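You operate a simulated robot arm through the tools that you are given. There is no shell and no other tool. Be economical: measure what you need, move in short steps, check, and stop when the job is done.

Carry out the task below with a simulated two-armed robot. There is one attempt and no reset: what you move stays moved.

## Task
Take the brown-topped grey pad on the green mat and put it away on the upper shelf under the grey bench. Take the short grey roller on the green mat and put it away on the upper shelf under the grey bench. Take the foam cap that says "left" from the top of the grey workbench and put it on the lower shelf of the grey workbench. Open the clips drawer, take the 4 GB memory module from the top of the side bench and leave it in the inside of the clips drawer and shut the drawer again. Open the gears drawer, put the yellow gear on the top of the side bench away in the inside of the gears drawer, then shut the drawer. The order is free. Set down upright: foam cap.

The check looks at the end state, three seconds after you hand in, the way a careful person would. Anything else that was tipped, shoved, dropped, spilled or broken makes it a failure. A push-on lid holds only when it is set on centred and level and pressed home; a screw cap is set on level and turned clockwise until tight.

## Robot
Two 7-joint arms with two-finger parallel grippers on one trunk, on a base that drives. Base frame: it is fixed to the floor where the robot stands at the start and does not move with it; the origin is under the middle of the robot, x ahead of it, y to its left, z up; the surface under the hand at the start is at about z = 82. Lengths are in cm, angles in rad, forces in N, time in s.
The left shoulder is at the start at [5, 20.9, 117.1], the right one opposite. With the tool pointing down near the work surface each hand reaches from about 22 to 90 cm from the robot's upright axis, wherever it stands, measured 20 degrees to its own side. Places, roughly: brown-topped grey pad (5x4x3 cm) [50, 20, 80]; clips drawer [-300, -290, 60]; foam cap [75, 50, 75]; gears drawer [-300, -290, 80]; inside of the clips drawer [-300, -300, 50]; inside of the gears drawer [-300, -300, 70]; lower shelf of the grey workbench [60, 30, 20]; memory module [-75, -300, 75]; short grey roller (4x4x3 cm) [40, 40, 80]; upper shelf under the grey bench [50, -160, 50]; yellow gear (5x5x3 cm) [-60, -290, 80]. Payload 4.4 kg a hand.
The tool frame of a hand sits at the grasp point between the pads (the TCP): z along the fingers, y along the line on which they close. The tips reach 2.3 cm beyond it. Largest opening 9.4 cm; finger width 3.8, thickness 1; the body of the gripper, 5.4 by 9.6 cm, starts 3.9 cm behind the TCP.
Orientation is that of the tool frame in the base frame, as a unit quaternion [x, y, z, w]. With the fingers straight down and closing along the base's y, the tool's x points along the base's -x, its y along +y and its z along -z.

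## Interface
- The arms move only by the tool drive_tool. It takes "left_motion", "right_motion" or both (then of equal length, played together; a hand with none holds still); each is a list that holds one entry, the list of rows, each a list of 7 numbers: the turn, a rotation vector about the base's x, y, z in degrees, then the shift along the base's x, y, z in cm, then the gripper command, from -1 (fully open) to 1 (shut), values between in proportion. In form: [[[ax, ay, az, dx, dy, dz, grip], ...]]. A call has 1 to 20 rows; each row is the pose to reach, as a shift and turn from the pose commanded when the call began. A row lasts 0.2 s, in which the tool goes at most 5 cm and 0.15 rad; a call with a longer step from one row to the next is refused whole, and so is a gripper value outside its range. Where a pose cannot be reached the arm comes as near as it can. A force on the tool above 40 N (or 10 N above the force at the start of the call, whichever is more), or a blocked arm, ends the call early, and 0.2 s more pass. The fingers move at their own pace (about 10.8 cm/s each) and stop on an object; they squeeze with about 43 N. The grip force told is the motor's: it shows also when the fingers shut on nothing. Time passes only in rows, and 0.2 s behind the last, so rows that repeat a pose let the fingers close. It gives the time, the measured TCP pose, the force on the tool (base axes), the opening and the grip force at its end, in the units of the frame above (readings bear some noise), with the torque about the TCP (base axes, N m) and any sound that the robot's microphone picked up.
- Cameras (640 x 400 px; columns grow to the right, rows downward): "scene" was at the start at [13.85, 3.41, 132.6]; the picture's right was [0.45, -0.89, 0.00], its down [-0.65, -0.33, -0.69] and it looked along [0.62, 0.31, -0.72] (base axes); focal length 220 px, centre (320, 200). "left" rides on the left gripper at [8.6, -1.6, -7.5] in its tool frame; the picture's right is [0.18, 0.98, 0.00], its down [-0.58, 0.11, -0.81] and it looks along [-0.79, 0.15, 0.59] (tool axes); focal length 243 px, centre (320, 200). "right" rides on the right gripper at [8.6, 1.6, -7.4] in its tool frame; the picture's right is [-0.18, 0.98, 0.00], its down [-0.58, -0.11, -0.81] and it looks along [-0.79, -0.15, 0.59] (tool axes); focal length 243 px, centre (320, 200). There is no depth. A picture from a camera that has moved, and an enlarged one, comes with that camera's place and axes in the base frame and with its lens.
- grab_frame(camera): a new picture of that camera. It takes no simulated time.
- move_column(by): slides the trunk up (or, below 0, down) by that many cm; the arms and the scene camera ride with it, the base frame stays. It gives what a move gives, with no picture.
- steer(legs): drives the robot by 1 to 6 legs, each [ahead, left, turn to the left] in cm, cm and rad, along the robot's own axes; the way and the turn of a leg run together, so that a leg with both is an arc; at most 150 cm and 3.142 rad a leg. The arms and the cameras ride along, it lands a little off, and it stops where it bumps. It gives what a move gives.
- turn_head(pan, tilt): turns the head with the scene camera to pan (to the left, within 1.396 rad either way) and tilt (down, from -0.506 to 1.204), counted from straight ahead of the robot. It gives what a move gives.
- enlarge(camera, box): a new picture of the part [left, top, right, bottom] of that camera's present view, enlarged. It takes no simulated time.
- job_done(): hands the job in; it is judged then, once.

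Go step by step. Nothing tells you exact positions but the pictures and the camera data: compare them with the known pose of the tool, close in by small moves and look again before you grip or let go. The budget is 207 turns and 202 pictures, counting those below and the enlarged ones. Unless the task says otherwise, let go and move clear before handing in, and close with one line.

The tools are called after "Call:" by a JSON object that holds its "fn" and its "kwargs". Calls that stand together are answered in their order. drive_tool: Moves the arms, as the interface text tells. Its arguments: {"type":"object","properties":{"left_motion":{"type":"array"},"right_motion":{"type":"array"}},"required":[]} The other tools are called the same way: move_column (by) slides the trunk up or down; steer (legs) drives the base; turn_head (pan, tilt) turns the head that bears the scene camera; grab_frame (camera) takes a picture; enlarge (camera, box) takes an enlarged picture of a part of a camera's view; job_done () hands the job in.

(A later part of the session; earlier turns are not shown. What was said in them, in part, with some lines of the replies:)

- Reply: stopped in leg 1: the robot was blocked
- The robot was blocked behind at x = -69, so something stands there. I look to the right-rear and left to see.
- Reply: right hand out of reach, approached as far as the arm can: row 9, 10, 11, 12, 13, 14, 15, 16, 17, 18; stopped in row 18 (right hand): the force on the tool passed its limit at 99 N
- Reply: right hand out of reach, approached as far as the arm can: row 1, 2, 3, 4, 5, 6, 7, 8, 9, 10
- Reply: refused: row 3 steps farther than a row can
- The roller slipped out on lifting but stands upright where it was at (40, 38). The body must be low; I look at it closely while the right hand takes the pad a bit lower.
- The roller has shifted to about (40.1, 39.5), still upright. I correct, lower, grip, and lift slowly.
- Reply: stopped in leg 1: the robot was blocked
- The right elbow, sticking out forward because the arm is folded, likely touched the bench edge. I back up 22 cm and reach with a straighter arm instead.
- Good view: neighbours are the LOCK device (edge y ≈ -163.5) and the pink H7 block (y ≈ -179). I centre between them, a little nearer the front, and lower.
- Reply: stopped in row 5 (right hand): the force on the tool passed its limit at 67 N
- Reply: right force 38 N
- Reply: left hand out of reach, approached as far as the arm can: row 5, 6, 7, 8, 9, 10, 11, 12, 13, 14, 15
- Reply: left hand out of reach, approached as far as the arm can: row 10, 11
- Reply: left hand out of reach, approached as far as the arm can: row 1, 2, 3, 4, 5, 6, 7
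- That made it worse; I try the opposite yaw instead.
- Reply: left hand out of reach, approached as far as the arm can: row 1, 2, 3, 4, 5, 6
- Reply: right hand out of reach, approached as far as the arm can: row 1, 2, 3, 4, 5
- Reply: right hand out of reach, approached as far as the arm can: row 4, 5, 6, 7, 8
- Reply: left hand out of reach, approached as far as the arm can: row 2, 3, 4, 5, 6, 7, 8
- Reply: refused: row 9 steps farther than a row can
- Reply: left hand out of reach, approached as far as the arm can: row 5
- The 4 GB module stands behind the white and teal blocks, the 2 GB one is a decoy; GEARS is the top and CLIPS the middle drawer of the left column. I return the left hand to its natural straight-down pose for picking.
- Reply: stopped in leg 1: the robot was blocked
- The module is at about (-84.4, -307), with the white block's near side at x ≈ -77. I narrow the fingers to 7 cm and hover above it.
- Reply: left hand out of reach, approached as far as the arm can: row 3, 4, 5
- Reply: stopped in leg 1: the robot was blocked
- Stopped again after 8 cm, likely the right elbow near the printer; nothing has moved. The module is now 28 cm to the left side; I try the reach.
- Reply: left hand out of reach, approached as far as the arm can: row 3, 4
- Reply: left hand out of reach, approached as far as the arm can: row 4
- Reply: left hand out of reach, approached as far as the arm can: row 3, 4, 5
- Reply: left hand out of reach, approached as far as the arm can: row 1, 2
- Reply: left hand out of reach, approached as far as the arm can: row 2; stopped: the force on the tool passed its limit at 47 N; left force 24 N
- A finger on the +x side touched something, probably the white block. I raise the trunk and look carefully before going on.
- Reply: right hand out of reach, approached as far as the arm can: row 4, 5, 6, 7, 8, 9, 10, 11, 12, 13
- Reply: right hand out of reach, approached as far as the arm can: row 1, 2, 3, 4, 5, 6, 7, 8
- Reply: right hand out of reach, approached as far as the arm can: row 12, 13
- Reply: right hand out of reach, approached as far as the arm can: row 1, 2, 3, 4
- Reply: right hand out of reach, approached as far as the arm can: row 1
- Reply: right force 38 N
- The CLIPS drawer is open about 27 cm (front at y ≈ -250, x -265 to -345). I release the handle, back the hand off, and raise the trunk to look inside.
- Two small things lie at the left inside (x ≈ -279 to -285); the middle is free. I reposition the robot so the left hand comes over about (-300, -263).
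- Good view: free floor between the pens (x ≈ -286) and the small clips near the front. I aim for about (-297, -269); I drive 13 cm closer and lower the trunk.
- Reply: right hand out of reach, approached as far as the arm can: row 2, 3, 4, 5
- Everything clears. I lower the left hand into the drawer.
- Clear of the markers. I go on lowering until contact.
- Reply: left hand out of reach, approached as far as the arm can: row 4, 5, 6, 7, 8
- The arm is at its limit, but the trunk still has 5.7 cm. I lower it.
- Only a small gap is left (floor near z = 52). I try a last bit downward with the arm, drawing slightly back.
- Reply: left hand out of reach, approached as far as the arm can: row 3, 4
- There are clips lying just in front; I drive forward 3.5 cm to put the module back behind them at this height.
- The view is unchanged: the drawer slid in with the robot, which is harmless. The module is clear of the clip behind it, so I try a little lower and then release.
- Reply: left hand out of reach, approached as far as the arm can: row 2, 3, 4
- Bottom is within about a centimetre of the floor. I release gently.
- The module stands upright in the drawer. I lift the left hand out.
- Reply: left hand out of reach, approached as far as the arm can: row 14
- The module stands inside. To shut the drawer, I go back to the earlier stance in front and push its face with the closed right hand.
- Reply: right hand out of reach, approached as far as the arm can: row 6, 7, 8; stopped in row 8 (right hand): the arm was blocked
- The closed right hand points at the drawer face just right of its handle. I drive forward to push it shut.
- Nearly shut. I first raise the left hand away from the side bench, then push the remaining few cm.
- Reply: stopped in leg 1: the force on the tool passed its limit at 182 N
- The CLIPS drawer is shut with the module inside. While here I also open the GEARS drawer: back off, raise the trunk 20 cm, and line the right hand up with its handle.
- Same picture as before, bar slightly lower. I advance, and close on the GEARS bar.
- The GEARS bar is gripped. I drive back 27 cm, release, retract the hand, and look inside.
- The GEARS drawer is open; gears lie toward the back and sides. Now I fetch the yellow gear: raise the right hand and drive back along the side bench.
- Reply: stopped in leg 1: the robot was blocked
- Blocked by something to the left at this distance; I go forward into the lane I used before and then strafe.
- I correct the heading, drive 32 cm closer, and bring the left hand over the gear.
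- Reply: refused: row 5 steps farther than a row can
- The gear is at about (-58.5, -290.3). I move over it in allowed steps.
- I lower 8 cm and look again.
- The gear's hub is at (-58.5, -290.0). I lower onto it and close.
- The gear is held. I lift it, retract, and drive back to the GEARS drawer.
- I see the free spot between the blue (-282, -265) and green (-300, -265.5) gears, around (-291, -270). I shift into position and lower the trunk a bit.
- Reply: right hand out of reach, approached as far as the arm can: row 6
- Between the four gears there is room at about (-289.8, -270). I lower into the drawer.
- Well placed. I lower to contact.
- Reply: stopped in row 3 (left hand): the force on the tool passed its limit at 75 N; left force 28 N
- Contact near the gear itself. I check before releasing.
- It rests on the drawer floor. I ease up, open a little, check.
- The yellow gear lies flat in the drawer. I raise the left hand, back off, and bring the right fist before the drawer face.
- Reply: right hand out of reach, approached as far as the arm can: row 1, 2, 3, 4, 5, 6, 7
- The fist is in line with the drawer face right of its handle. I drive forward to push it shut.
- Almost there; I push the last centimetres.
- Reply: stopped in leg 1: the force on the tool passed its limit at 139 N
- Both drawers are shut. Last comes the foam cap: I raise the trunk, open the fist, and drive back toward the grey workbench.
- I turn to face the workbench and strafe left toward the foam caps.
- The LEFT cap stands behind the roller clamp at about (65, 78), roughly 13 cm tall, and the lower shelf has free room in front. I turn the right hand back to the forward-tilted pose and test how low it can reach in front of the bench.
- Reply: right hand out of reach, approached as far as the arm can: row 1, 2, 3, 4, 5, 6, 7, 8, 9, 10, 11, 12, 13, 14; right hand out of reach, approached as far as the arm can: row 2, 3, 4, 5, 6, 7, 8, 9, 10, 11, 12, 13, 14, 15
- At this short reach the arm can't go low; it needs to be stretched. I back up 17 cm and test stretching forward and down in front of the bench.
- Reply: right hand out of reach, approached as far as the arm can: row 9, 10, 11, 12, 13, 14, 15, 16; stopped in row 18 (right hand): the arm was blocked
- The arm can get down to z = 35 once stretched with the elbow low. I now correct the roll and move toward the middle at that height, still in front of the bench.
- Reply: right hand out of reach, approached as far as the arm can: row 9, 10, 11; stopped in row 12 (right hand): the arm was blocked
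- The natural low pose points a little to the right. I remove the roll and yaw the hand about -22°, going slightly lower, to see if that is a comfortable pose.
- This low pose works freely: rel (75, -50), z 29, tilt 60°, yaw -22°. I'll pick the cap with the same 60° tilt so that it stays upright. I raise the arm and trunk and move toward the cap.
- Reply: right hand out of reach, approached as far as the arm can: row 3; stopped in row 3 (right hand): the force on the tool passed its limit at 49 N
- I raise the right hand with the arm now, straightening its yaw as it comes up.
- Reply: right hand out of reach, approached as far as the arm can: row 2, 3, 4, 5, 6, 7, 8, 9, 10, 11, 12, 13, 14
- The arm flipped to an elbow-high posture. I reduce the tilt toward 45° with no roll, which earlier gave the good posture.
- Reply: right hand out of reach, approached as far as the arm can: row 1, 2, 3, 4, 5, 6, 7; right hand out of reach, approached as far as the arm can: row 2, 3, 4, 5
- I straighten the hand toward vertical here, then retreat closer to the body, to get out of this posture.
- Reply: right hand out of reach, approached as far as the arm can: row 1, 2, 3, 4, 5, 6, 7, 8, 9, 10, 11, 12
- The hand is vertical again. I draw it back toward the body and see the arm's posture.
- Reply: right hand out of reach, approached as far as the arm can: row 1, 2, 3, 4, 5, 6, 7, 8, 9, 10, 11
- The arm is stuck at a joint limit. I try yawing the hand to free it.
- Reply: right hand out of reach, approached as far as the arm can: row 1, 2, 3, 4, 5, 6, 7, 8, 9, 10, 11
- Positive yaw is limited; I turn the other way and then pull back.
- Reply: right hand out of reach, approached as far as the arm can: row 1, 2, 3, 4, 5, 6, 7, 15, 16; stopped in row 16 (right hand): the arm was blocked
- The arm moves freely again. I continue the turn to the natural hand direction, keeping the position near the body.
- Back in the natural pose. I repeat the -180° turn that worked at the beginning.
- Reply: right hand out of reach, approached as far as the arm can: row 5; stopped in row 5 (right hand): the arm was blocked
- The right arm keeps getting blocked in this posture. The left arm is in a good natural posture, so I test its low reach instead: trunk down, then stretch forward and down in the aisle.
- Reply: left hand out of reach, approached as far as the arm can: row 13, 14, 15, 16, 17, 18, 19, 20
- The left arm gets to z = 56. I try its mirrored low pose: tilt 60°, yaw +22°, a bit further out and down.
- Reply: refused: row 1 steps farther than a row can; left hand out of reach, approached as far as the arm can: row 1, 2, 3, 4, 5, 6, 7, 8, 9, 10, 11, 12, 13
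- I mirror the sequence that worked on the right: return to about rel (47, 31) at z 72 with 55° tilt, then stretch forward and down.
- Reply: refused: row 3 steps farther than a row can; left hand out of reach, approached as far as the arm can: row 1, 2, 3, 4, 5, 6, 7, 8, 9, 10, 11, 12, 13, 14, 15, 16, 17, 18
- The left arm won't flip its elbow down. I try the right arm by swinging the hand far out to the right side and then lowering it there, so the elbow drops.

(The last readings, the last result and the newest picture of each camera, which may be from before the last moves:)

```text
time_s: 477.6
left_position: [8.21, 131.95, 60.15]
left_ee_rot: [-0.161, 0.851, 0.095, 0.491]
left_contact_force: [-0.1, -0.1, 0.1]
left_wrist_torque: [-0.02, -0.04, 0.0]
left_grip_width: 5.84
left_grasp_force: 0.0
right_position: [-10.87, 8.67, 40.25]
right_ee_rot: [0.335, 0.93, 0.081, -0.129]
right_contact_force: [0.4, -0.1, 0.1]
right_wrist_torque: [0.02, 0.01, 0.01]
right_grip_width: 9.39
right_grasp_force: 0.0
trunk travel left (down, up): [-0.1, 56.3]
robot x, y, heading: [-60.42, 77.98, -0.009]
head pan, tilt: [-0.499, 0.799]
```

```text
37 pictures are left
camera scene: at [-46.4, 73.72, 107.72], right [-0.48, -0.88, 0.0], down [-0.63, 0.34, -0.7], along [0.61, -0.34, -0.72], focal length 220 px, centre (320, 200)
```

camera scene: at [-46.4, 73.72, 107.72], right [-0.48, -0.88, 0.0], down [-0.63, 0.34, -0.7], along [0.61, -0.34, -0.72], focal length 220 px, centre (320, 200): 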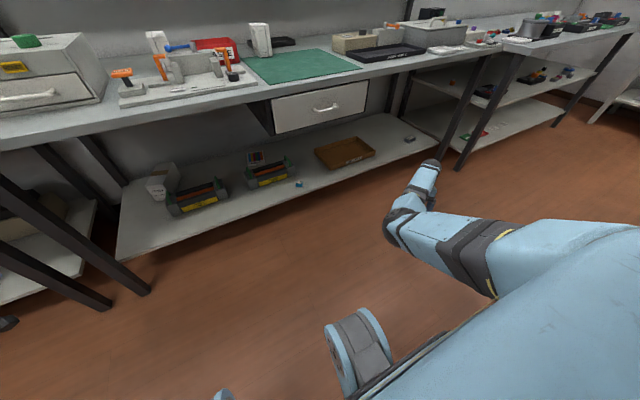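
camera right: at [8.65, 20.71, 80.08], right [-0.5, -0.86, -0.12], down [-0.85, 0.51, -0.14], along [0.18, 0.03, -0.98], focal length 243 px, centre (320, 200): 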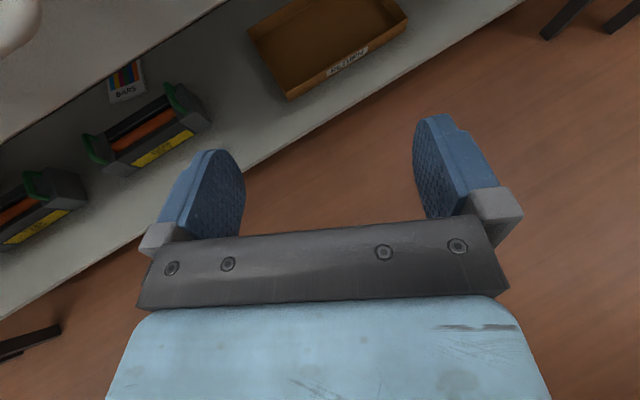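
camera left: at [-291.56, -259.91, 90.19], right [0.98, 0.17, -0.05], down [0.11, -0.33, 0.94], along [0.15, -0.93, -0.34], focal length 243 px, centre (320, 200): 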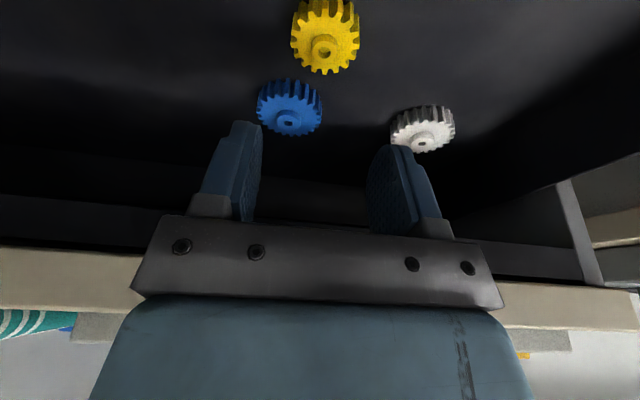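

The right arm swung out and down freely, with the hand in its natural direction. I now bring it forward at low height with a 30° forward tilt, to check the placing pose.

Call:
{"fn": "drive_tool", "kwargs": {"right_motion": [[[-2.5, -5.5, 4.5, 2, 0, 0, -1], [-5, -11, 9.1, 4, 0, 0, -1], [-7.4, -16.5, 13.6, 6, 0, 0, -1], [-9.9, -22, 18.2, 8, 1, -1, -1], [-12.4, -27.4, 22.7, 10, 2, -2, -1], [-14.9, -32.9, 27.2, 12, 4, -3, -1], [-17.3, -38.4, 31.8, 15, 6, -4, -1], [-19.8, -43.9, 36.3, 18, 8, -5, -1], [-19.8, -43.9, 36.3, 20, 11, -7, -1], [-19.8, -43.9, 36.3, 22, 15, -9, -1]]]}}

Call:
{"fn": "grab_frame", "kwargs": {"camera": "scene"}}

```text
time_s: 479.8
left_position: [8.28, 131.86, 60.2]
left_ee_rot: [-0.163, 0.851, 0.096, 0.49]
left_contact_force: [0.2, -0.2, -0.2]
left_wrist_torque: [-0.03, -0.01, 0.01]
left_grip_width: 5.91
left_grasp_force: 0.1
right_position: [11.08, 23.34, 31.35]
right_ee_rot: [0.0, 0.966, 0.001, 0.26]
right_contact_force: [0.0, 0.0, 0.4]
right_wrist_torque: [-0.02, -0.04, 0.05]
right_grip_width: 9.39
right_grasp_force: 0.1
trunk travel left (down, up): [-0.1, 56.3]
robot x, y, heading: [-59.98, 77.67, -0.002]
head pan, tilt: [-0.499, 0.799]
```

```text
36 pictures are left
camera scene: at [-46.4, 73.73, 107.72], right [-0.48, -0.88, 0.0], down [-0.63, 0.35, -0.7], along [0.61, -0.34, -0.72], focal length 220 px, centre (320, 200)
```

scene: 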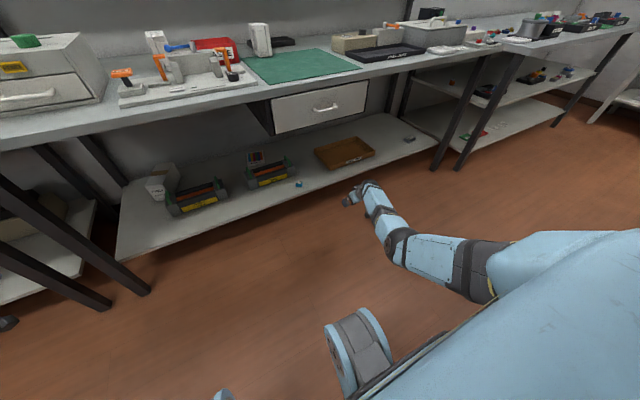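

Excellent: tilt 30°, z 31, fully in reach. I can keep this arm pose and use only trunk and driving: trunk up for the pick, down for the placing. I tuck the left arm back and raise the trunk.

Call:
{"fn": "drive_tool", "kwargs": {"left_motion": [[[0, 0, 0, -3, -1, 2, -0.25], [0, 0, 0, -6, -2, 4, -0.25], [0, 0, 0, -9, -3, 6, -0.25], [0, 0, 0, -12, -4, 8, -0.25], [0, 0, 0, -15, -5, 10, -0.25], [0, 0, 0, -18, -6, 12, -0.25], [0, 0, 0, -21, -7, 14, -0.25], [0, 0, 0, -24, -8, 16, -0.25]]]}}

Call:
{"fn": "move_column", "kwargs": {"by": 56}}

Call:
{"fn": "steer", "kwargs": {"legs": [[0, 54, 0]]}}

Call:
{"fn": "turn_head", "kwargs": {"pan": -0.4, "tilt": 0.8}}

Call:
{"fn": "grab_frame", "kwargs": {"camera": "scene"}}

```text
time_s: 481.6
left_position: [-16.08, 123.58, 78.37]
left_ee_rot: [-0.162, 0.851, 0.096, 0.491]
left_contact_force: [-1.2, -0.2, 0.6]
left_wrist_torque: [0.01, 0.04, 0.01]
left_grip_width: 5.87
left_grasp_force: 0.0
left hand out of reach, approached as far as the arm can: row 8
right_position: [11.22, 23.35, 31.19]
right_ee_rot: [0.0, 0.966, 0.002, 0.259]
right_contact_force: [-0.3, -0.4, -1.1]
right_wrist_torque: [-0.01, -0.01, 0.02]
right_grip_width: 9.39
right_grasp_force: 0.0
trunk travel left (down, up): [-0.1, 56.3]
robot x, y, heading: [-60.28, 77.77, -0.004]
head pan, tilt: [-0.499, 0.799]
```

```text
refused: 56 is not a number from -40 to 40
```

```text
time_s: 486.9
left_position: [-16.81, 178.73, 78.25]
left_ee_rot: [-0.168, 0.85, 0.099, 0.49]
left_contact_force: [0.3, -0.9, -0.4]
left_wrist_torque: [0.01, -0.02, -0.01]
left_grip_width: 5.88
left_grasp_force: 0.0
right_position: [11.7, 78.61, 31.32]
right_ee_rot: [-0.006, 0.966, 0.002, 0.26]
right_contact_force: [-0.5, -0.7, 0.0]
right_wrist_torque: [-0.01, 0.02, 0.01]
right_grip_width: 9.41
right_grasp_force: 0.0
trunk travel left (down, up): [-0.1, 56.3]
robot x, y, heading: [-60.25, 132.12, 0.009]
head pan, tilt: [-0.499, 0.799]
```

```text
time_s: 487.6
left_position: [-16.86, 178.61, 78.3]
left_ee_rot: [-0.167, 0.85, 0.098, 0.49]
left_contact_force: [0.2, 0.0, 0.4]
left_wrist_torque: [-0.03, 0.0, 0.01]
left_grip_width: 5.88
left_grasp_force: 0.1
right_position: [11.64, 78.71, 31.29]
right_ee_rot: [-0.006, 0.966, 0.003, 0.259]
right_contact_force: [-0.4, -0.8, -0.3]
right_wrist_torque: [-0.03, 0.03, 0.01]
right_grip_width: 9.39
right_grasp_force: 0.2
trunk travel left (down, up): [-0.1, 56.3]
robot x, y, heading: [-60.2, 132.17, 0.009]
head pan, tilt: [-0.4, 0.799]
```

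```text
35 pictures are left
camera scene: at [-46.21, 128.99, 107.72], right [-0.38, -0.92, 0.0], down [-0.66, 0.27, -0.7], along [0.64, -0.27, -0.72], focal length 220 px, centre (320, 200)
```

scene: 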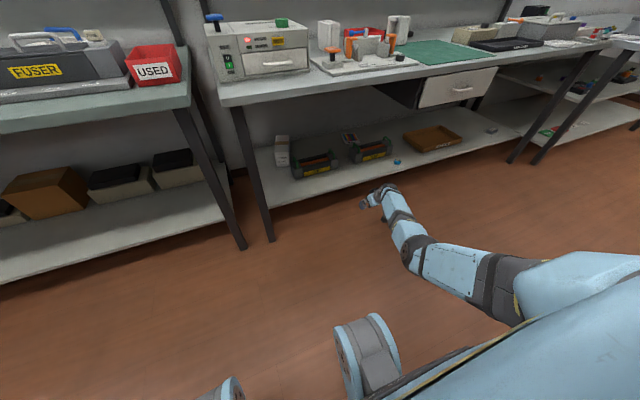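

I raise the trunk fully and the arm a bit more, then approach the cap from above.

Call:
{"fn": "move_column", "kwargs": {"by": 40}}

Call:
{"fn": "move_column", "kwargs": {"by": 16}}

Call:
{"fn": "drive_tool", "kwargs": {"right_motion": [[[0, 0, 0, 0, 0, 2.5, -1], [0, 0, 0, 0, 0, 5, -1], [0, 0, 0, 0, 0, 7.5, -1], [0, 0, 0, 0, 0, 10, -1], [0, 0, 0, 0, 0, 12.5, -1], [0, 0, 0, 0, 0, 15, -1], [0, 0, 0, 0, 0, 17, -1]]]}}

Call:
{"fn": "steer", "kwargs": {"legs": [[36, 0, -0.009]]}}

Call:
{"fn": "grab_frame", "kwargs": {"camera": "right"}}

Call:
{"fn": "grab_frame", "kwargs": {"camera": "scene"}}

```text
time_s: 491.4
left_position: [-16.82, 178.62, 118.29]
left_ee_rot: [-0.168, 0.85, 0.098, 0.49]
left_contact_force: [-0.4, -0.2, 0.2]
left_wrist_torque: [0.01, -0.02, -0.03]
left_grip_width: 5.84
left_grasp_force: 0.0
right_position: [11.69, 78.51, 71.19]
right_ee_rot: [-0.006, 0.966, 0.003, 0.26]
right_contact_force: [1.5, -0.8, 0.1]
right_wrist_torque: [0.0, 0.04, -0.02]
right_grip_width: 9.41
right_grasp_force: 0.1
trunk travel left (down, up): [-40.1, 16.3]
robot x, y, heading: [-60.48, 132.16, 0.014]
head pan, tilt: [-0.4, 0.799]
```

```text
time_s: 493.2
left_position: [-16.8, 178.64, 134.28]
left_ee_rot: [-0.167, 0.849, 0.098, 0.491]
left_contact_force: [0.8, -0.6, 0.4]
left_wrist_torque: [-0.01, -0.01, 0.01]
left_grip_width: 5.88
left_grasp_force: 0.1
right_position: [11.57, 78.72, 87.42]
right_ee_rot: [-0.006, 0.966, 0.003, 0.259]
right_contact_force: [0.9, 0.1, -0.2]
right_wrist_torque: [0.03, 0.0, 0.02]
right_grip_width: 9.39
right_grasp_force: 0.1
trunk travel left (down, up): [-56.1, 0.3]
robot x, y, heading: [-60.22, 132.08, 0.008]
head pan, tilt: [-0.4, 0.799]
```

```text
time_s: 494.8
left_position: [-16.71, 178.6, 134.3]
left_ee_rot: [-0.168, 0.85, 0.099, 0.489]
left_contact_force: [-0.7, -0.3, -0.1]
left_wrist_torque: [0.05, -0.04, 0.01]
left_grip_width: 5.88
left_grasp_force: 0.0
right_position: [11.87, 78.76, 104.29]
right_ee_rot: [-0.006, 0.966, 0.002, 0.259]
right_contact_force: [-0.4, -0.7, -0.2]
right_wrist_torque: [0.02, 0.02, -0.04]
right_grip_width: 9.42
right_grasp_force: 0.1
trunk travel left (down, up): [-56.1, 0.3]
robot x, y, heading: [-60.42, 132.14, 0.014]
head pan, tilt: [-0.4, 0.799]
```

```text
time_s: 497.1
left_position: [19.2, 178.8, 134.27]
left_ee_rot: [-0.166, 0.85, 0.098, 0.49]
left_contact_force: [0.4, -0.3, 0.9]
left_wrist_torque: [0.0, 0.02, -0.01]
left_grip_width: 5.88
left_grasp_force: 0.0
right_position: [47.65, 78.89, 104.35]
right_ee_rot: [-0.005, 0.965, 0.002, 0.261]
right_contact_force: [-0.2, -0.6, -0.5]
right_wrist_torque: [0.0, -0.02, 0.0]
right_grip_width: 9.38
right_grasp_force: 0.1
trunk travel left (down, up): [-56.1, 0.3]
robot x, y, heading: [-24.73, 132.85, 0.01]
head pan, tilt: [-0.4, 0.799]
```

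```text
34 pictures are left
camera right: at [36.54, 80.35, 106.47], right [0.15, 0.98, 0.09], down [0.1, -0.11, 0.99], along [0.98, -0.14, -0.11], focal length 243 px, centre (320, 200)
```

right: 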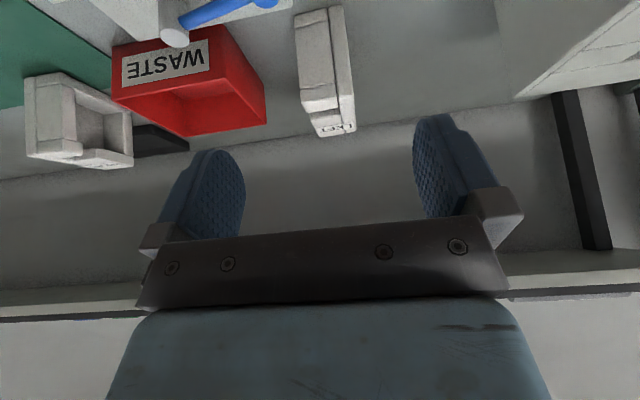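

```text
33 pictures are left
camera scene: at [-10.31, 129.27, 163.73], right [-0.38, -0.92, 0.0], down [-0.66, 0.27, -0.7], along [0.64, -0.27, -0.72], focal length 220 px, centre (320, 200)
```

scene: 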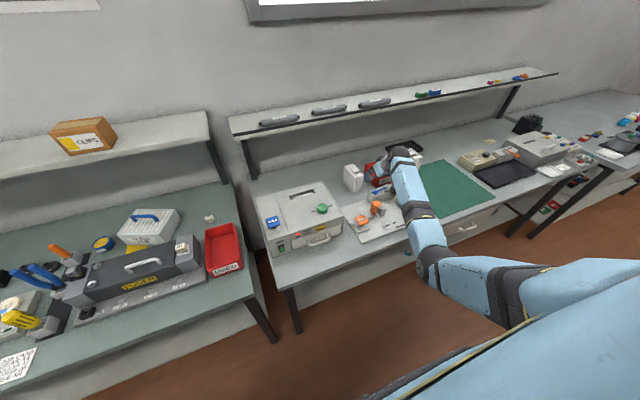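

The LEFT cap is centred near (63.8, 78.7), about 5 × 5 × 13 cm with top at z ≈ 95. I drive 16 cm forward above it and check from the wrist camera.

Call:
{"fn": "steer", "kwargs": {"legs": [[16, 0, -0.01]]}}

Call:
{"fn": "drive_tool", "kwargs": {"right_motion": [[[0, 0, 0, 0, 0, -1.5, -1], [0, 0, 0, 0, 0, -3, -1]]]}}

Call:
{"fn": "grab_frame", "kwargs": {"camera": "right"}}

Call:
{"fn": "enlarge", "kwargs": {"camera": "scene", "box": [300, 120, 460, 260]}}

```text
time_s: 498.6
left_position: [35.39, 178.41, 134.33]
left_ee_rot: [-0.162, 0.85, 0.095, 0.491]
left_contact_force: [-0.1, -1.0, 0.6]
left_wrist_torque: [0.0, 0.02, -0.01]
left_grip_width: 5.86
left_grasp_force: 0.0
right_position: [62.92, 78.14, 104.49]
right_ee_rot: [0.0, 0.965, 0.001, 0.26]
right_contact_force: [0.8, 1.1, 0.0]
right_wrist_torque: [-0.01, -0.01, 0.0]
right_grip_width: 9.39
right_grasp_force: 0.1
trunk travel left (down, up): [-56.1, 0.3]
robot x, y, heading: [-8.67, 132.4, -0.001]
head pan, tilt: [-0.4, 0.799]
```

```text
time_s: 499.2
left_position: [35.54, 178.51, 134.25]
left_ee_rot: [-0.162, 0.851, 0.095, 0.491]
left_contact_force: [-0.1, -0.3, 0.0]
left_wrist_torque: [-0.03, -0.01, -0.01]
left_grip_width: 5.89
left_grasp_force: 0.1
right_position: [62.95, 78.14, 101.22]
right_ee_rot: [0.0, 0.966, 0.0, 0.26]
right_contact_force: [0.1, -0.5, -0.2]
right_wrist_torque: [0.0, 0.01, -0.01]
right_grip_width: 9.4
right_grasp_force: 0.0
trunk travel left (down, up): [-56.1, 0.3]
robot x, y, heading: [-8.63, 132.35, -0.001]
head pan, tilt: [-0.4, 0.799]
```

```text
32 pictures are left
camera right: at [51.85, 79.83, 103.35], right [0.16, 0.98, 0.09], down [0.1, -0.11, 0.99], along [0.98, -0.15, -0.12], focal length 243 px, centre (320, 200)
```

right: 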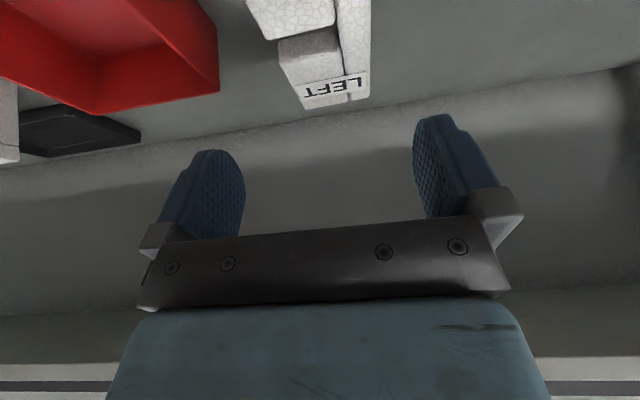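

```text
2.86 times, centred on (380, 190) of scene
camera zoom: at [5.59, 129.15, 163.72], right [-0.39, -0.92, 0.0], down [-0.66, 0.28, -0.7], along [0.64, -0.27, -0.72], focal length 630 px, centre (149, 229)
```

zoom: 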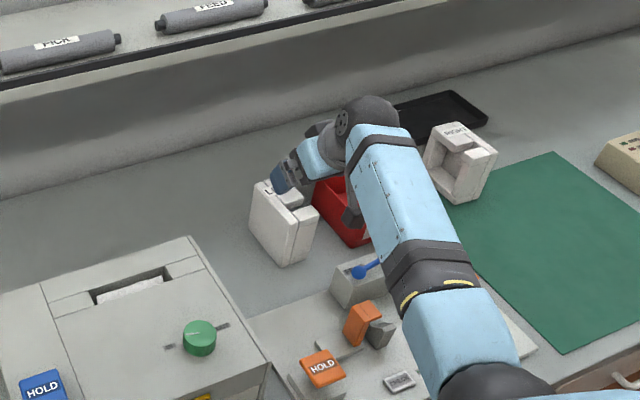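

The cap is a C-shaped block: about x 60–68, y 76.5–81.4, top z ≈ 95. I centre at (64.3, 79.2), lower to z 92, and close.

Call:
{"fn": "drive_tool", "kwargs": {"right_motion": [[[0, 0, 0, 0.7, 0.5, -2, -1], [0, 0, 0, 1.3, 1, -4, -1], [0, 0, 0, 1.3, 1, -6, -1], [0, 0, 0, 1.3, 1, -7.5, -1], [0, 0, 0, 1.3, 1, -9.0, -1]]]}}

Call:
{"fn": "grab_frame", "kwargs": {"camera": "right"}}

```text
time_s: 500.4
left_position: [35.55, 178.45, 134.34]
left_ee_rot: [-0.162, 0.851, 0.096, 0.49]
left_contact_force: [-0.8, 0.4, 0.6]
left_wrist_torque: [0.02, 0.0, 0.02]
left_grip_width: 5.91
left_grasp_force: 0.1
right_position: [64.47, 79.14, 92.34]
right_ee_rot: [0.0, 0.966, 0.001, 0.259]
right_contact_force: [0.6, -1.0, -0.7]
right_wrist_torque: [-0.01, 0.01, -0.04]
right_grip_width: 9.43
right_grasp_force: 0.1
trunk travel left (down, up): [-56.1, 0.3]
robot x, y, heading: [-8.48, 132.63, -0.003]
head pan, tilt: [-0.4, 0.799]
```

```text
30 pictures are left
camera right: at [53.3, 80.8, 94.41], right [0.16, 0.98, 0.09], down [0.1, -0.11, 0.99], along [0.98, -0.15, -0.11], focal length 243 px, centre (320, 200)
```

right: 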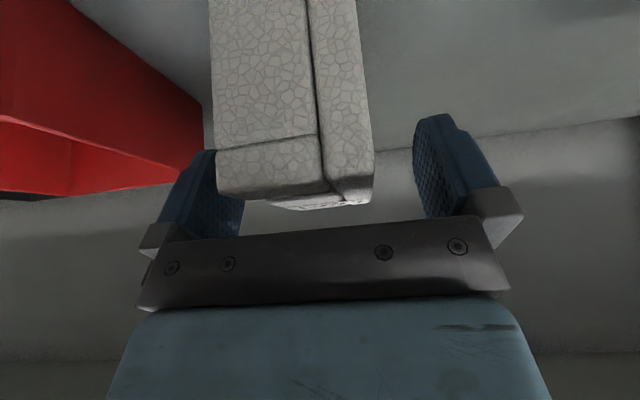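

The cap is centred between the fingers. I close and lift slowly.

Call:
{"fn": "drive_tool", "kwargs": {"right_motion": [[[0, 0, 0, 0, 0, -0.8, -0.6], [0, 0, 0, 0, 0, -0.8, -0.2], [0, 0, 0, 0, 0, -0.8, 0.2], [0, 0, 0, 0, 0, -0.8, 0.6], [0, 0, 0, 0, 0, -0.8, 1], [0, 0, 0, 0, 0, -0.8, 1], [0, 0, 0, 0, 0, -0.5, 1], [0, 0, 0, 0, 0, 0, 1], [0, 0, 0, 0, 0, 1, 1], [0, 0, 0, 0, 0, 2, 1], [0, 0, 0, 0, 0, 3.5, 1], [0, 0, 0, 0, 0, 5, 1]]]}}

Call:
{"fn": "grab_frame", "kwargs": {"camera": "right"}}

Call:
{"fn": "enlarge", "kwargs": {"camera": "scene", "box": [300, 120, 460, 260]}}

```text
time_s: 503.0
left_position: [35.62, 178.42, 134.14]
left_ee_rot: [-0.163, 0.851, 0.096, 0.491]
left_contact_force: [0.1, -0.2, 0.0]
left_wrist_torque: [0.01, 0.0, 0.03]
left_grip_width: 5.87
left_grasp_force: 0.0
right_position: [64.27, 79.07, 97.29]
right_ee_rot: [0.0, 0.965, 0.001, 0.26]
right_contact_force: [0.6, -0.5, 0.1]
right_wrist_torque: [-0.02, 0.02, -0.01]
right_grip_width: 5.7
right_grasp_force: 42.3
trunk travel left (down, up): [-56.1, 0.3]
robot x, y, heading: [-8.28, 132.37, -0.003]
head pan, tilt: [-0.4, 0.799]
```

```text
29 pictures are left
camera right: at [53.13, 80.82, 99.41], right [0.16, 0.98, 0.09], down [0.1, -0.11, 0.99], along [0.98, -0.15, -0.11], focal length 243 px, centre (320, 200)
```

right: 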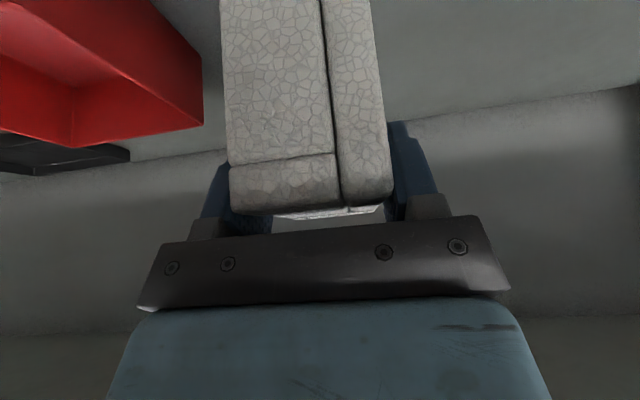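

```text
2.86 times, centred on (380, 190) of scene
camera zoom: at [5.54, 129.17, 163.72], right [-0.39, -0.92, 0.0], down [-0.66, 0.28, -0.7], along [0.64, -0.27, -0.72], focal length 630 px, centre (149, 229)
```

zoom: 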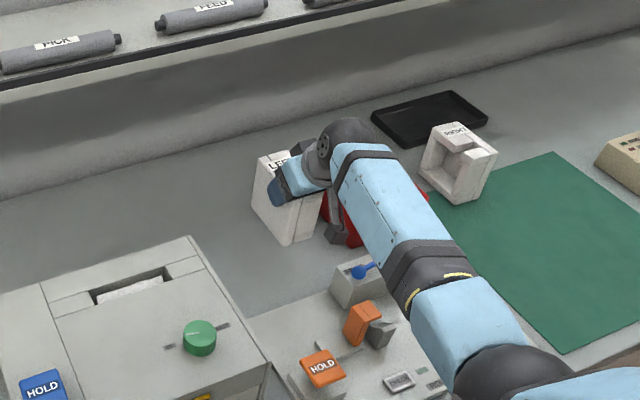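

The cap is held firmly. I lift it clear of the clamp, back out, shift sideways to the free gap between the two toner units (y ≈ 71), and lower the trunk.

Call:
{"fn": "drive_tool", "kwargs": {"right_motion": [[[0, 0, 0, 0, 0, 1.5, 1], [0, 0, 0, 0, 0, 3, 1], [0, 0, 0, 0, 0, 4.5, 1], [0, 0, 0, 0, 0, 6, 1], [0, 0, 0, 0, 0, 7.5, 1]]]}}

Call:
{"fn": "steer", "kwargs": {"legs": [[-50, 0, 0], [0, -7.5, 0]]}}

Call:
{"fn": "move_column", "kwargs": {"by": -40}}

Call:
{"fn": "move_column", "kwargs": {"by": -16}}

Call:
{"fn": "grab_frame", "kwargs": {"camera": "scene"}}

Call:
{"fn": "grab_frame", "kwargs": {"camera": "right"}}

```text
time_s: 504.2
left_position: [35.6, 178.41, 134.31]
left_ee_rot: [-0.162, 0.851, 0.096, 0.49]
left_contact_force: [1.2, -0.4, -1.2]
left_wrist_torque: [0.03, 0.0, -0.01]
left_grip_width: 5.9
left_grasp_force: 0.0
right_position: [64.26, 79.12, 104.94]
right_ee_rot: [0.0, 0.966, 0.001, 0.259]
right_contact_force: [0.2, 0.8, -1.0]
right_wrist_torque: [-0.02, 0.0, -0.01]
right_grip_width: 5.69
right_grasp_force: 42.7
trunk travel left (down, up): [-56.1, 0.3]
robot x, y, heading: [-8.98, 132.49, -0.004]
head pan, tilt: [-0.4, 0.799]
```

```text
time_s: 508.1
left_position: [-14.68, 171.1, 134.29]
left_ee_rot: [-0.162, 0.851, 0.095, 0.491]
left_contact_force: [-0.6, 0.8, 0.5]
left_wrist_torque: [0.01, -0.01, -0.03]
left_grip_width: 5.91
left_grasp_force: 0.0
right_position: [13.66, 71.55, 104.87]
right_ee_rot: [0.002, 0.966, 0.0, 0.26]
right_contact_force: [-0.1, 0.1, 0.3]
right_wrist_torque: [-0.02, 0.01, -0.02]
right_grip_width: 5.7
right_grasp_force: 43.4
trunk travel left (down, up): [-56.1, 0.3]
robot x, y, heading: [-59.14, 125.13, -0.006]
head pan, tilt: [-0.4, 0.799]
```

```text
time_s: 511.9
left_position: [-14.67, 171.08, 94.37]
left_ee_rot: [-0.161, 0.851, 0.095, 0.491]
left_contact_force: [-0.2, 0.1, -0.8]
left_wrist_torque: [0.03, -0.01, -0.04]
left_grip_width: 5.88
left_grasp_force: 0.1
right_position: [13.54, 71.49, 64.8]
right_ee_rot: [0.002, 0.966, 0.0, 0.259]
right_contact_force: [0.4, -0.1, -0.3]
right_wrist_torque: [0.0, 0.03, -0.01]
right_grip_width: 5.69
right_grasp_force: 42.9
trunk travel left (down, up): [-16.1, 40.3]
robot x, y, heading: [-59.11, 125.08, -0.009]
head pan, tilt: [-0.4, 0.799]
```

```text
time_s: 513.7
left_position: [-14.78, 170.91, 78.32]
left_ee_rot: [-0.16, 0.851, 0.095, 0.492]
left_contact_force: [0.1, 0.3, -0.6]
left_wrist_torque: [0.0, -0.03, -0.01]
left_grip_width: 5.89
left_grasp_force: 0.1
right_position: [13.57, 71.61, 48.87]
right_ee_rot: [0.002, 0.966, 0.0, 0.26]
right_contact_force: [0.1, -0.1, 0.3]
right_wrist_torque: [0.02, 0.01, 0.0]
right_grip_width: 5.71
right_grasp_force: 43.3
trunk travel left (down, up): [-0.1, 56.3]
robot x, y, heading: [-59.15, 125.08, -0.005]
head pan, tilt: [-0.4, 0.799]
```

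```text
27 pictures are left
camera scene: at [-44.89, 121.77, 107.73], right [-0.39, -0.92, 0.0], down [-0.66, 0.28, -0.7], along [0.64, -0.28, -0.72], focal length 220 px, centre (320, 200)
```

scene: 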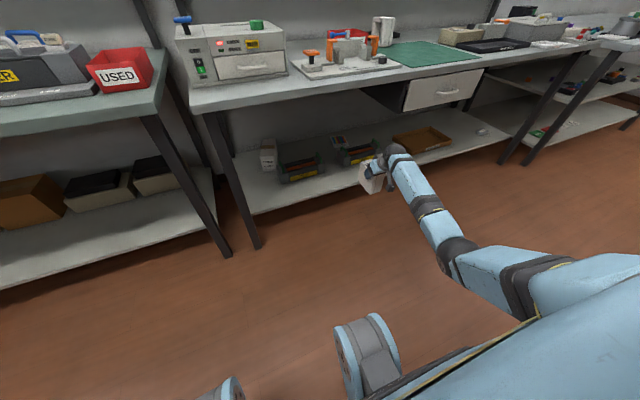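

```text
26 pictures are left
camera right: at [2.5, 73.23, 51.02], right [0.16, 0.98, 0.09], down [0.1, -0.11, 0.99], along [0.98, -0.15, -0.11], focal length 243 px, centre (320, 200)
```

right: 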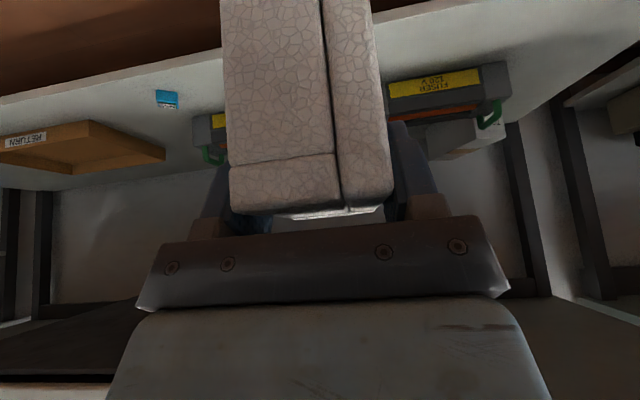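

The right camera view puts the shelf near z = 26.5 with its front edge near x = 30, and the toner fronts near x = 48. I lower the cap to 31 cm and drive 25 cm forward so it comes to x ≈ 39.

Call:
{"fn": "drive_tool", "kwargs": {"right_motion": [[[0, 0, 0, 0, 0, -2, 1], [0, 0, 0, 0, 0, -4, 1], [0, 0, 0, 0, 0, -6, 1], [0, 0, 0, 0, 0, -8, 1]]]}}

Call:
{"fn": "steer", "kwargs": {"legs": [[14, 0, 0.005]]}}

Call:
{"fn": "grab_frame", "kwargs": {"camera": "right"}}

Call:
{"fn": "enlarge", "kwargs": {"camera": "scene", "box": [220, 90, 480, 260]}}

```text
time_s: 514.7
left_position: [-14.7, 170.83, 78.37]
left_ee_rot: [-0.161, 0.851, 0.095, 0.491]
left_contact_force: [0.1, 0.2, 0.6]
left_wrist_torque: [0.02, -0.03, 0.0]
left_grip_width: 5.86
left_grasp_force: 0.0
right_position: [13.71, 71.44, 40.97]
right_ee_rot: [0.001, 0.966, 0.001, 0.26]
right_contact_force: [0.1, -0.7, -0.9]
right_wrist_torque: [0.02, 0.01, -0.02]
right_grip_width: 5.68
right_grasp_force: 43.9
trunk travel left (down, up): [-0.1, 56.3]
robot x, y, heading: [-59.07, 125.14, -0.006]
head pan, tilt: [-0.4, 0.799]
```

```text
time_s: 516.0
left_position: [-1.17, 171.13, 78.32]
left_ee_rot: [-0.163, 0.85, 0.096, 0.491]
left_contact_force: [-0.1, 0.4, 0.5]
left_wrist_torque: [-0.01, -0.03, 0.01]
left_grip_width: 5.91
left_grasp_force: 0.0
right_position: [27.75, 71.73, 40.9]
right_ee_rot: [-0.001, 0.966, 0.001, 0.26]
right_contact_force: [0.0, -0.2, -0.2]
right_wrist_torque: [-0.01, -0.02, 0.0]
right_grip_width: 5.72
right_grasp_force: 43.1
trunk travel left (down, up): [-0.1, 56.3]
robot x, y, heading: [-45.66, 125.04, -0.004]
head pan, tilt: [-0.4, 0.799]
```

```text
25 pictures are left
camera right: at [16.55, 73.44, 43.05], right [0.16, 0.98, 0.09], down [0.1, -0.11, 0.99], along [0.98, -0.15, -0.11], focal length 243 px, centre (320, 200)
```

right: 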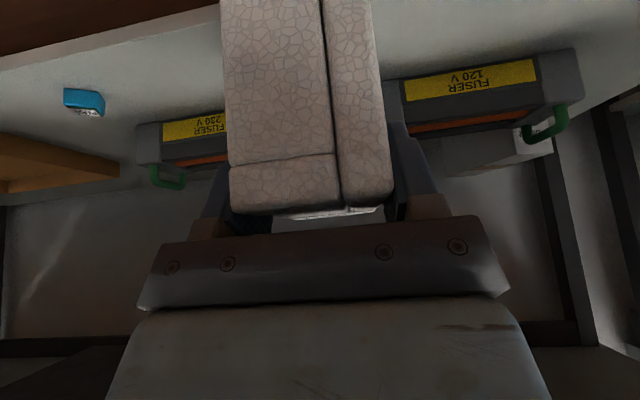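

```text
2.35 times, centred on (350, 175) of scene
camera zoom: at [-31.08, 121.79, 107.72], right [-0.39, -0.92, 0.0], down [-0.66, 0.28, -0.7], along [0.64, -0.27, -0.72], focal length 519 px, centre (249, 259)
```

zoom: 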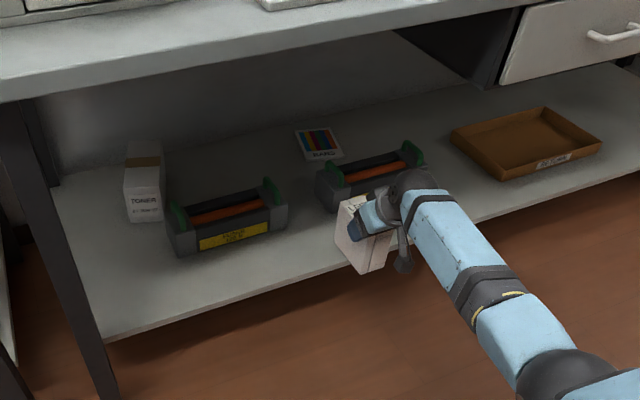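

The gap and strip are clear: shelf edge x ≈ 32, toner fronts x ≈ 45. I drive 11 cm more and lower the cap.

Call:
{"fn": "steer", "kwargs": {"legs": [[11.3, 0, 0.004]]}}

Call:
{"fn": "drive_tool", "kwargs": {"right_motion": [[[0, 0, 0, 0, 0, -1.5, 1], [0, 0, 0, 0, 0, -3, 1], [0, 0, 0, 0, 0, -4, 1], [0, 0, 0, 0, 0, -4.6, 1], [0, 0, 0, 0, 0, -5.1, 1], [0, 0, 0, 0, 0, -5.5, 1], [0, 0, 0, 0, 0, -5.9, 1], [0, 0, 0, 0, 0, -6.3, 1], [0, 0, 0, 0, 0, -6.7, 1]]]}}

Call:
{"fn": "grab_frame", "kwargs": {"camera": "right"}}

Call:
{"fn": "enlarge", "kwargs": {"camera": "scene", "box": [220, 90, 480, 260]}}

```text
time_s: 517.2
left_position: [10.19, 171.23, 78.25]
left_ee_rot: [-0.164, 0.851, 0.097, 0.49]
left_contact_force: [0.7, -0.5, -0.1]
left_wrist_torque: [-0.03, 0.04, 0.02]
left_grip_width: 5.86
left_grasp_force: 0.1
right_position: [39.24, 72.16, 40.99]
right_ee_rot: [-0.002, 0.966, 0.001, 0.259]
right_contact_force: [1.0, -1.0, 0.3]
right_wrist_torque: [0.01, 0.01, -0.02]
right_grip_width: 5.74
right_grasp_force: 42.7
trunk travel left (down, up): [-0.1, 56.3]
robot x, y, heading: [-33.89, 124.99, 0.004]
head pan, tilt: [-0.4, 0.799]
```

```text
time_s: 519.2
left_position: [10.2, 171.11, 78.33]
left_ee_rot: [-0.164, 0.85, 0.097, 0.491]
left_contact_force: [-0.5, 0.3, 0.4]
left_wrist_torque: [0.0, -0.06, 0.05]
left_grip_width: 5.86
left_grasp_force: 0.0
right_position: [39.3, 72.04, 34.18]
right_ee_rot: [-0.002, 0.965, 0.001, 0.261]
right_contact_force: [1.1, 0.0, 0.2]
right_wrist_torque: [-0.02, 0.02, -0.01]
right_grip_width: 5.7
right_grasp_force: 43.1
trunk travel left (down, up): [-0.1, 56.3]
robot x, y, heading: [-33.9, 125.25, 0.002]
head pan, tilt: [-0.4, 0.799]
```

```text
23 pictures are left
camera right: at [28.17, 73.62, 36.37], right [0.15, 0.98, 0.09], down [0.1, -0.11, 0.99], along [0.98, -0.14, -0.11], focal length 243 px, centre (320, 200)
```

right: 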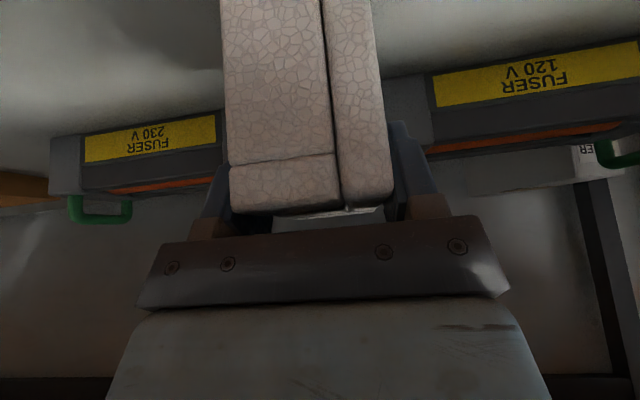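

```text
2.35 times, centred on (350, 175) of scene
camera zoom: at [-19.67, 121.84, 107.72], right [-0.39, -0.92, 0.0], down [-0.66, 0.28, -0.7], along [0.64, -0.27, -0.72], focal length 519 px, centre (249, 259)
```

zoom: 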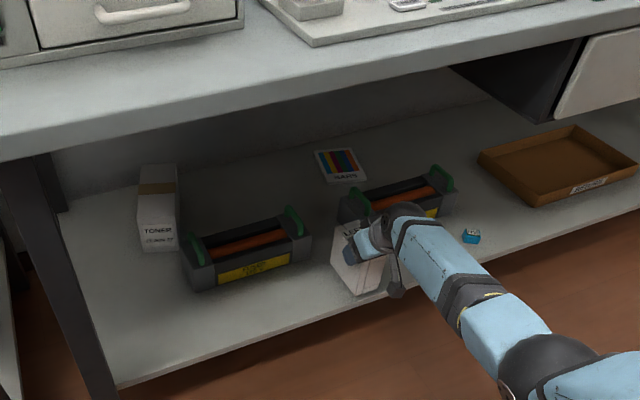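

No contact yet, and the shelf edge proves to be nearer x = 37 (shelf z ≈ 20). I drive 9 cm further in before lowering.

Call:
{"fn": "steer", "kwargs": {"legs": [[9.5, 0, 0]]}}

Call:
{"fn": "enlarge", "kwargs": {"camera": "scene", "box": [220, 90, 480, 260]}}

Call:
{"fn": "grab_frame", "kwargs": {"camera": "right"}}

```text
time_s: 520.4
left_position: [19.71, 171.14, 78.17]
left_ee_rot: [-0.164, 0.851, 0.097, 0.49]
left_contact_force: [-0.5, 0.6, 0.2]
left_wrist_torque: [-0.03, 0.01, 0.02]
left_grip_width: 5.89
left_grasp_force: 0.0
right_position: [48.89, 71.97, 34.22]
right_ee_rot: [-0.002, 0.966, 0.001, 0.259]
right_contact_force: [-0.3, 1.0, -0.5]
right_wrist_torque: [0.0, -0.03, -0.01]
right_grip_width: 5.68
right_grasp_force: 43.6
trunk travel left (down, up): [-0.1, 56.3]
robot x, y, heading: [-24.39, 125.21, 0.004]
head pan, tilt: [-0.4, 0.799]
```

```text
2.35 times, centred on (350, 175) of scene
camera zoom: at [-10.03, 121.85, 107.72], right [-0.39, -0.92, 0.0], down [-0.66, 0.28, -0.7], along [0.64, -0.27, -0.72], focal length 519 px, centre (249, 259)
```

zoom: 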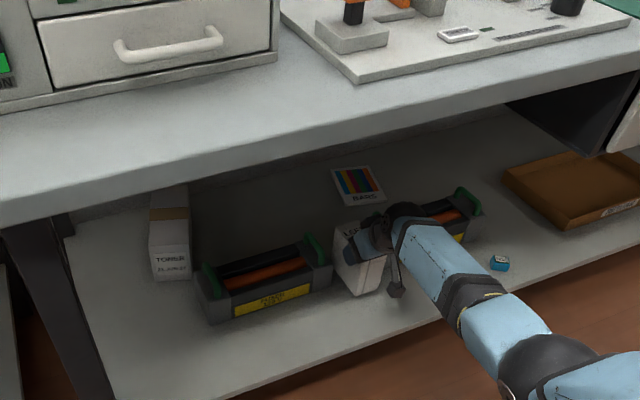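

```text
20 pictures are left
camera right: at [37.78, 73.63, 36.34], right [0.15, 0.98, 0.09], down [0.1, -0.11, 0.99], along [0.98, -0.14, -0.11], focal length 243 px, centre (320, 200)
```

right: 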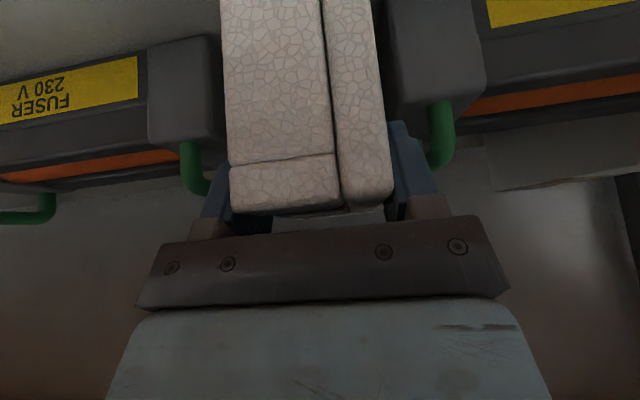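

The cap hangs between the two fuser units. I shift 1.3 cm to the right and 4.5 cm back to keep the fingers clear of them, then lower.

Call:
{"fn": "steer", "kwargs": {"legs": [[-4.5, -1.3, 0]]}}

Call:
{"fn": "drive_tool", "kwargs": {"right_motion": [[[0, 0, 0, 0, 0, -0.8, 1], [0, 0, 0, 0, 0, -1.6, 1], [0, 0, 0, 0, 0, -2.2, 1], [0, 0, 0, 0, 0, -2.8, 1], [0, 0, 0, 0, 0, -3.3, 1], [0, 0, 0, 0, 0, -3.8, 1], [0, 0, 0, 0, 0, -4.3, 1], [0, 0, 0, 0, 0, -4.8, 1], [0, 0, 0, 0, 0, -5.3, 1], [0, 0, 0, 0, 0, -5.8, 1]]]}}

Call:
{"fn": "enlarge", "kwargs": {"camera": "scene", "box": [260, 110, 420, 240]}}

```text
time_s: 521.3
left_position: [15.21, 169.97, 78.22]
left_ee_rot: [-0.165, 0.85, 0.097, 0.49]
left_contact_force: [0.1, 0.3, 0.1]
left_wrist_torque: [0.01, 0.01, 0.02]
left_grip_width: 5.89
left_grasp_force: 0.0
right_position: [44.41, 70.67, 34.31]
right_ee_rot: [-0.001, 0.966, 0.001, 0.259]
right_contact_force: [-0.9, -0.9, 0.9]
right_wrist_torque: [-0.03, 0.01, 0.01]
right_grip_width: 5.7
right_grasp_force: 43.0
trunk travel left (down, up): [-0.1, 56.3]
robot x, y, heading: [-28.58, 123.92, 0.0]
head pan, tilt: [-0.4, 0.799]
```

```text
time_s: 522.7
left_position: [15.22, 169.94, 78.26]
left_ee_rot: [-0.164, 0.85, 0.096, 0.491]
left_contact_force: [-1.3, -0.5, -0.1]
left_wrist_torque: [0.01, 0.01, -0.04]
left_grip_width: 5.89
left_grasp_force: 0.0
right_position: [44.81, 70.64, 31.48]
right_ee_rot: [-0.001, 0.964, 0.001, 0.268]
right_contact_force: [-0.1, 0.1, 18.8]
right_wrist_torque: [-0.05, 0.55, -0.08]
right_grip_width: 5.74
right_grasp_force: 42.9
trunk travel left (down, up): [-0.1, 56.3]
robot x, y, heading: [-28.96, 123.66, 0.001]
head pan, tilt: [-0.4, 0.799]
stopped in row 7 (right hand): the force on the tool passed its limit at 42 N (the readings are from after the stop); the commanded pose is now the measured one
```

```text
3.08 times, centred on (340, 175) of scene
camera zoom: at [-14.76, 120.71, 107.77], right [-0.39, -0.92, 0.0], down [-0.66, 0.28, -0.7], along [0.64, -0.27, -0.71], focal length 678 px, centre (258, 277)
```

zoom: 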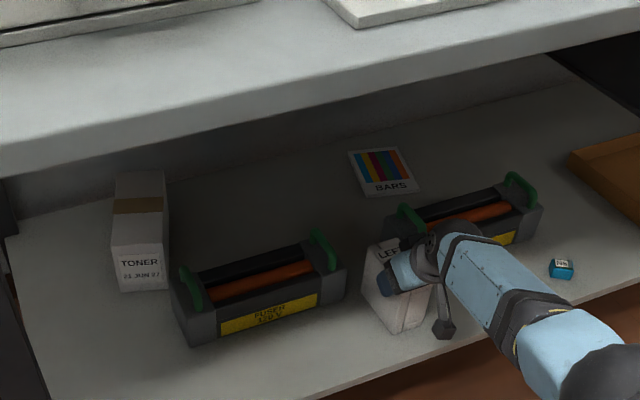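

The cap touches the shelf, standing well inside its edge. I ease the pressure, open the fingers modestly, and look.

Call:
{"fn": "drive_tool", "kwargs": {"right_motion": [[[0, 1, 0, 0, 0, 0.3, 1], [0, 1, 0, 0, 0, 0.3, 0.2], [0, 1, 0, 0, 0, 0.3, -0.2], [0, 1, 0, 0, 0, 0.3, -0.5], [0, 1, 0, 0, 0, 0.3, -0.65], [0, 1, 0, 0, 0, 0.3, -0.65]]]}}

Call:
{"fn": "grab_frame", "kwargs": {"camera": "right"}}

Call:
{"fn": "enlarge", "kwargs": {"camera": "scene", "box": [260, 110, 420, 240]}}

```text
time_s: 524.1
left_position: [15.37, 169.9, 78.38]
left_ee_rot: [-0.164, 0.85, 0.096, 0.491]
left_contact_force: [-0.4, 0.7, 0.2]
left_wrist_torque: [-0.01, -0.01, 0.04]
left_grip_width: 5.89
left_grasp_force: 0.0
right_position: [44.62, 70.68, 31.2]
right_ee_rot: [-0.002, 0.967, 0.001, 0.255]
right_contact_force: [0.0, -0.1, -0.8]
right_wrist_torque: [0.02, -0.01, 0.03]
right_grip_width: 7.75
right_grasp_force: 0.1
trunk travel left (down, up): [-0.1, 56.3]
robot x, y, heading: [-28.58, 123.79, 0.001]
head pan, tilt: [-0.4, 0.799]
```

```text
18 pictures are left
camera right: at [33.53, 72.23, 33.35], right [0.16, 0.98, 0.09], down [0.11, -0.11, 0.99], along [0.98, -0.14, -0.12], focal length 243 px, centre (320, 200)
```

right: 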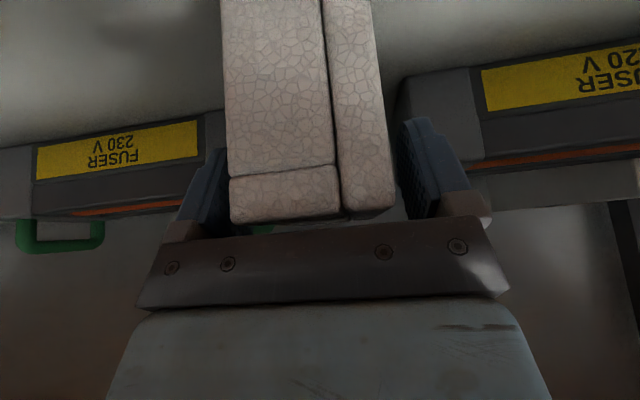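

```text
3.08 times, centred on (340, 175) of scene
camera zoom: at [-14.56, 120.58, 107.72], right [-0.39, -0.92, 0.0], down [-0.66, 0.28, -0.7], along [0.64, -0.27, -0.72], focal length 678 px, centre (258, 277)
```

zoom: 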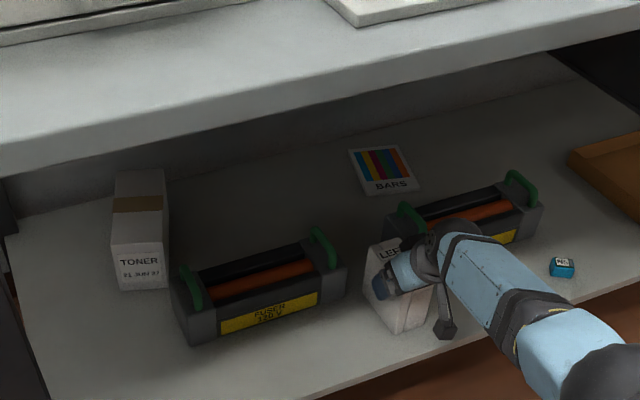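

The cap stands free. I rise straight up above it, then back away.

Call:
{"fn": "drive_tool", "kwargs": {"right_motion": [[[0, 0, 0, 0, 0, 1.5, -0.65], [0, 0, 0, 0, 0, 3, -0.65], [0, 0, 0, 0, 0, 4.5, -0.65], [0, 0, 0, 0, 0, 6, -0.65], [0, 0, 0, 0, 0, 7.5, -0.65], [0, 0, 0, 0, 0, 9, -0.65]]]}}

Call:
{"fn": "steer", "kwargs": {"legs": [[-28, 0, 0]]}}

Call:
{"fn": "enlarge", "kwargs": {"camera": "scene", "box": [220, 90, 440, 250]}}

```text
time_s: 525.5
left_position: [15.35, 169.9, 78.26]
left_ee_rot: [-0.164, 0.85, 0.097, 0.491]
left_contact_force: [-0.2, -0.2, -0.3]
left_wrist_torque: [0.0, 0.01, 0.01]
left_grip_width: 5.88
left_grasp_force: 0.0
right_position: [44.82, 70.69, 40.12]
right_ee_rot: [-0.002, 0.967, 0.001, 0.255]
right_contact_force: [0.6, 0.1, 0.7]
right_wrist_torque: [-0.01, 0.02, -0.02]
right_grip_width: 7.75
right_grasp_force: 0.0
trunk travel left (down, up): [-0.1, 56.3]
robot x, y, heading: [-28.36, 123.99, 0.0]
head pan, tilt: [-0.4, 0.799]
```

```text
time_s: 527.5
left_position: [-12.74, 169.83, 78.42]
left_ee_rot: [-0.162, 0.851, 0.095, 0.49]
left_contact_force: [-0.8, 0.0, 0.4]
left_wrist_torque: [0.0, 0.01, 0.01]
left_grip_width: 5.88
left_grasp_force: 0.1
right_position: [16.26, 70.43, 40.01]
right_ee_rot: [-0.001, 0.967, 0.0, 0.255]
right_contact_force: [0.6, 0.3, -0.5]
right_wrist_torque: [0.02, 0.0, 0.03]
right_grip_width: 7.74
right_grasp_force: 0.2
trunk travel left (down, up): [-0.1, 56.3]
robot x, y, heading: [-56.96, 123.81, -0.002]
head pan, tilt: [-0.4, 0.799]
```

```text
2.50 times, centred on (330, 170) of scene
camera zoom: at [-42.77, 120.55, 107.72], right [-0.39, -0.92, 0.0], down [-0.66, 0.28, -0.7], along [0.64, -0.27, -0.72], focal length 551 px, centre (295, 275)
```

zoom: 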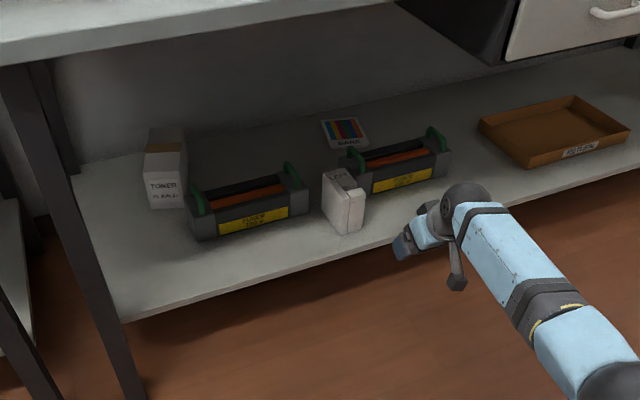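

All five jobs look finished: the cap stands upright on the lower shelf, both hands are empty and clear, and nothing else appears moved. I hand in.

Call:
{"fn": "job_done", "kwargs": {}}

```text
The job is handed in.
```

I put the pad and roller on the upper shelf of the grey bench and the "left" foam cap upright on the lower shelf of the workbench. The 4 GB memory module is in the clips drawer and the yellow gear in the gears drawer, both shut.
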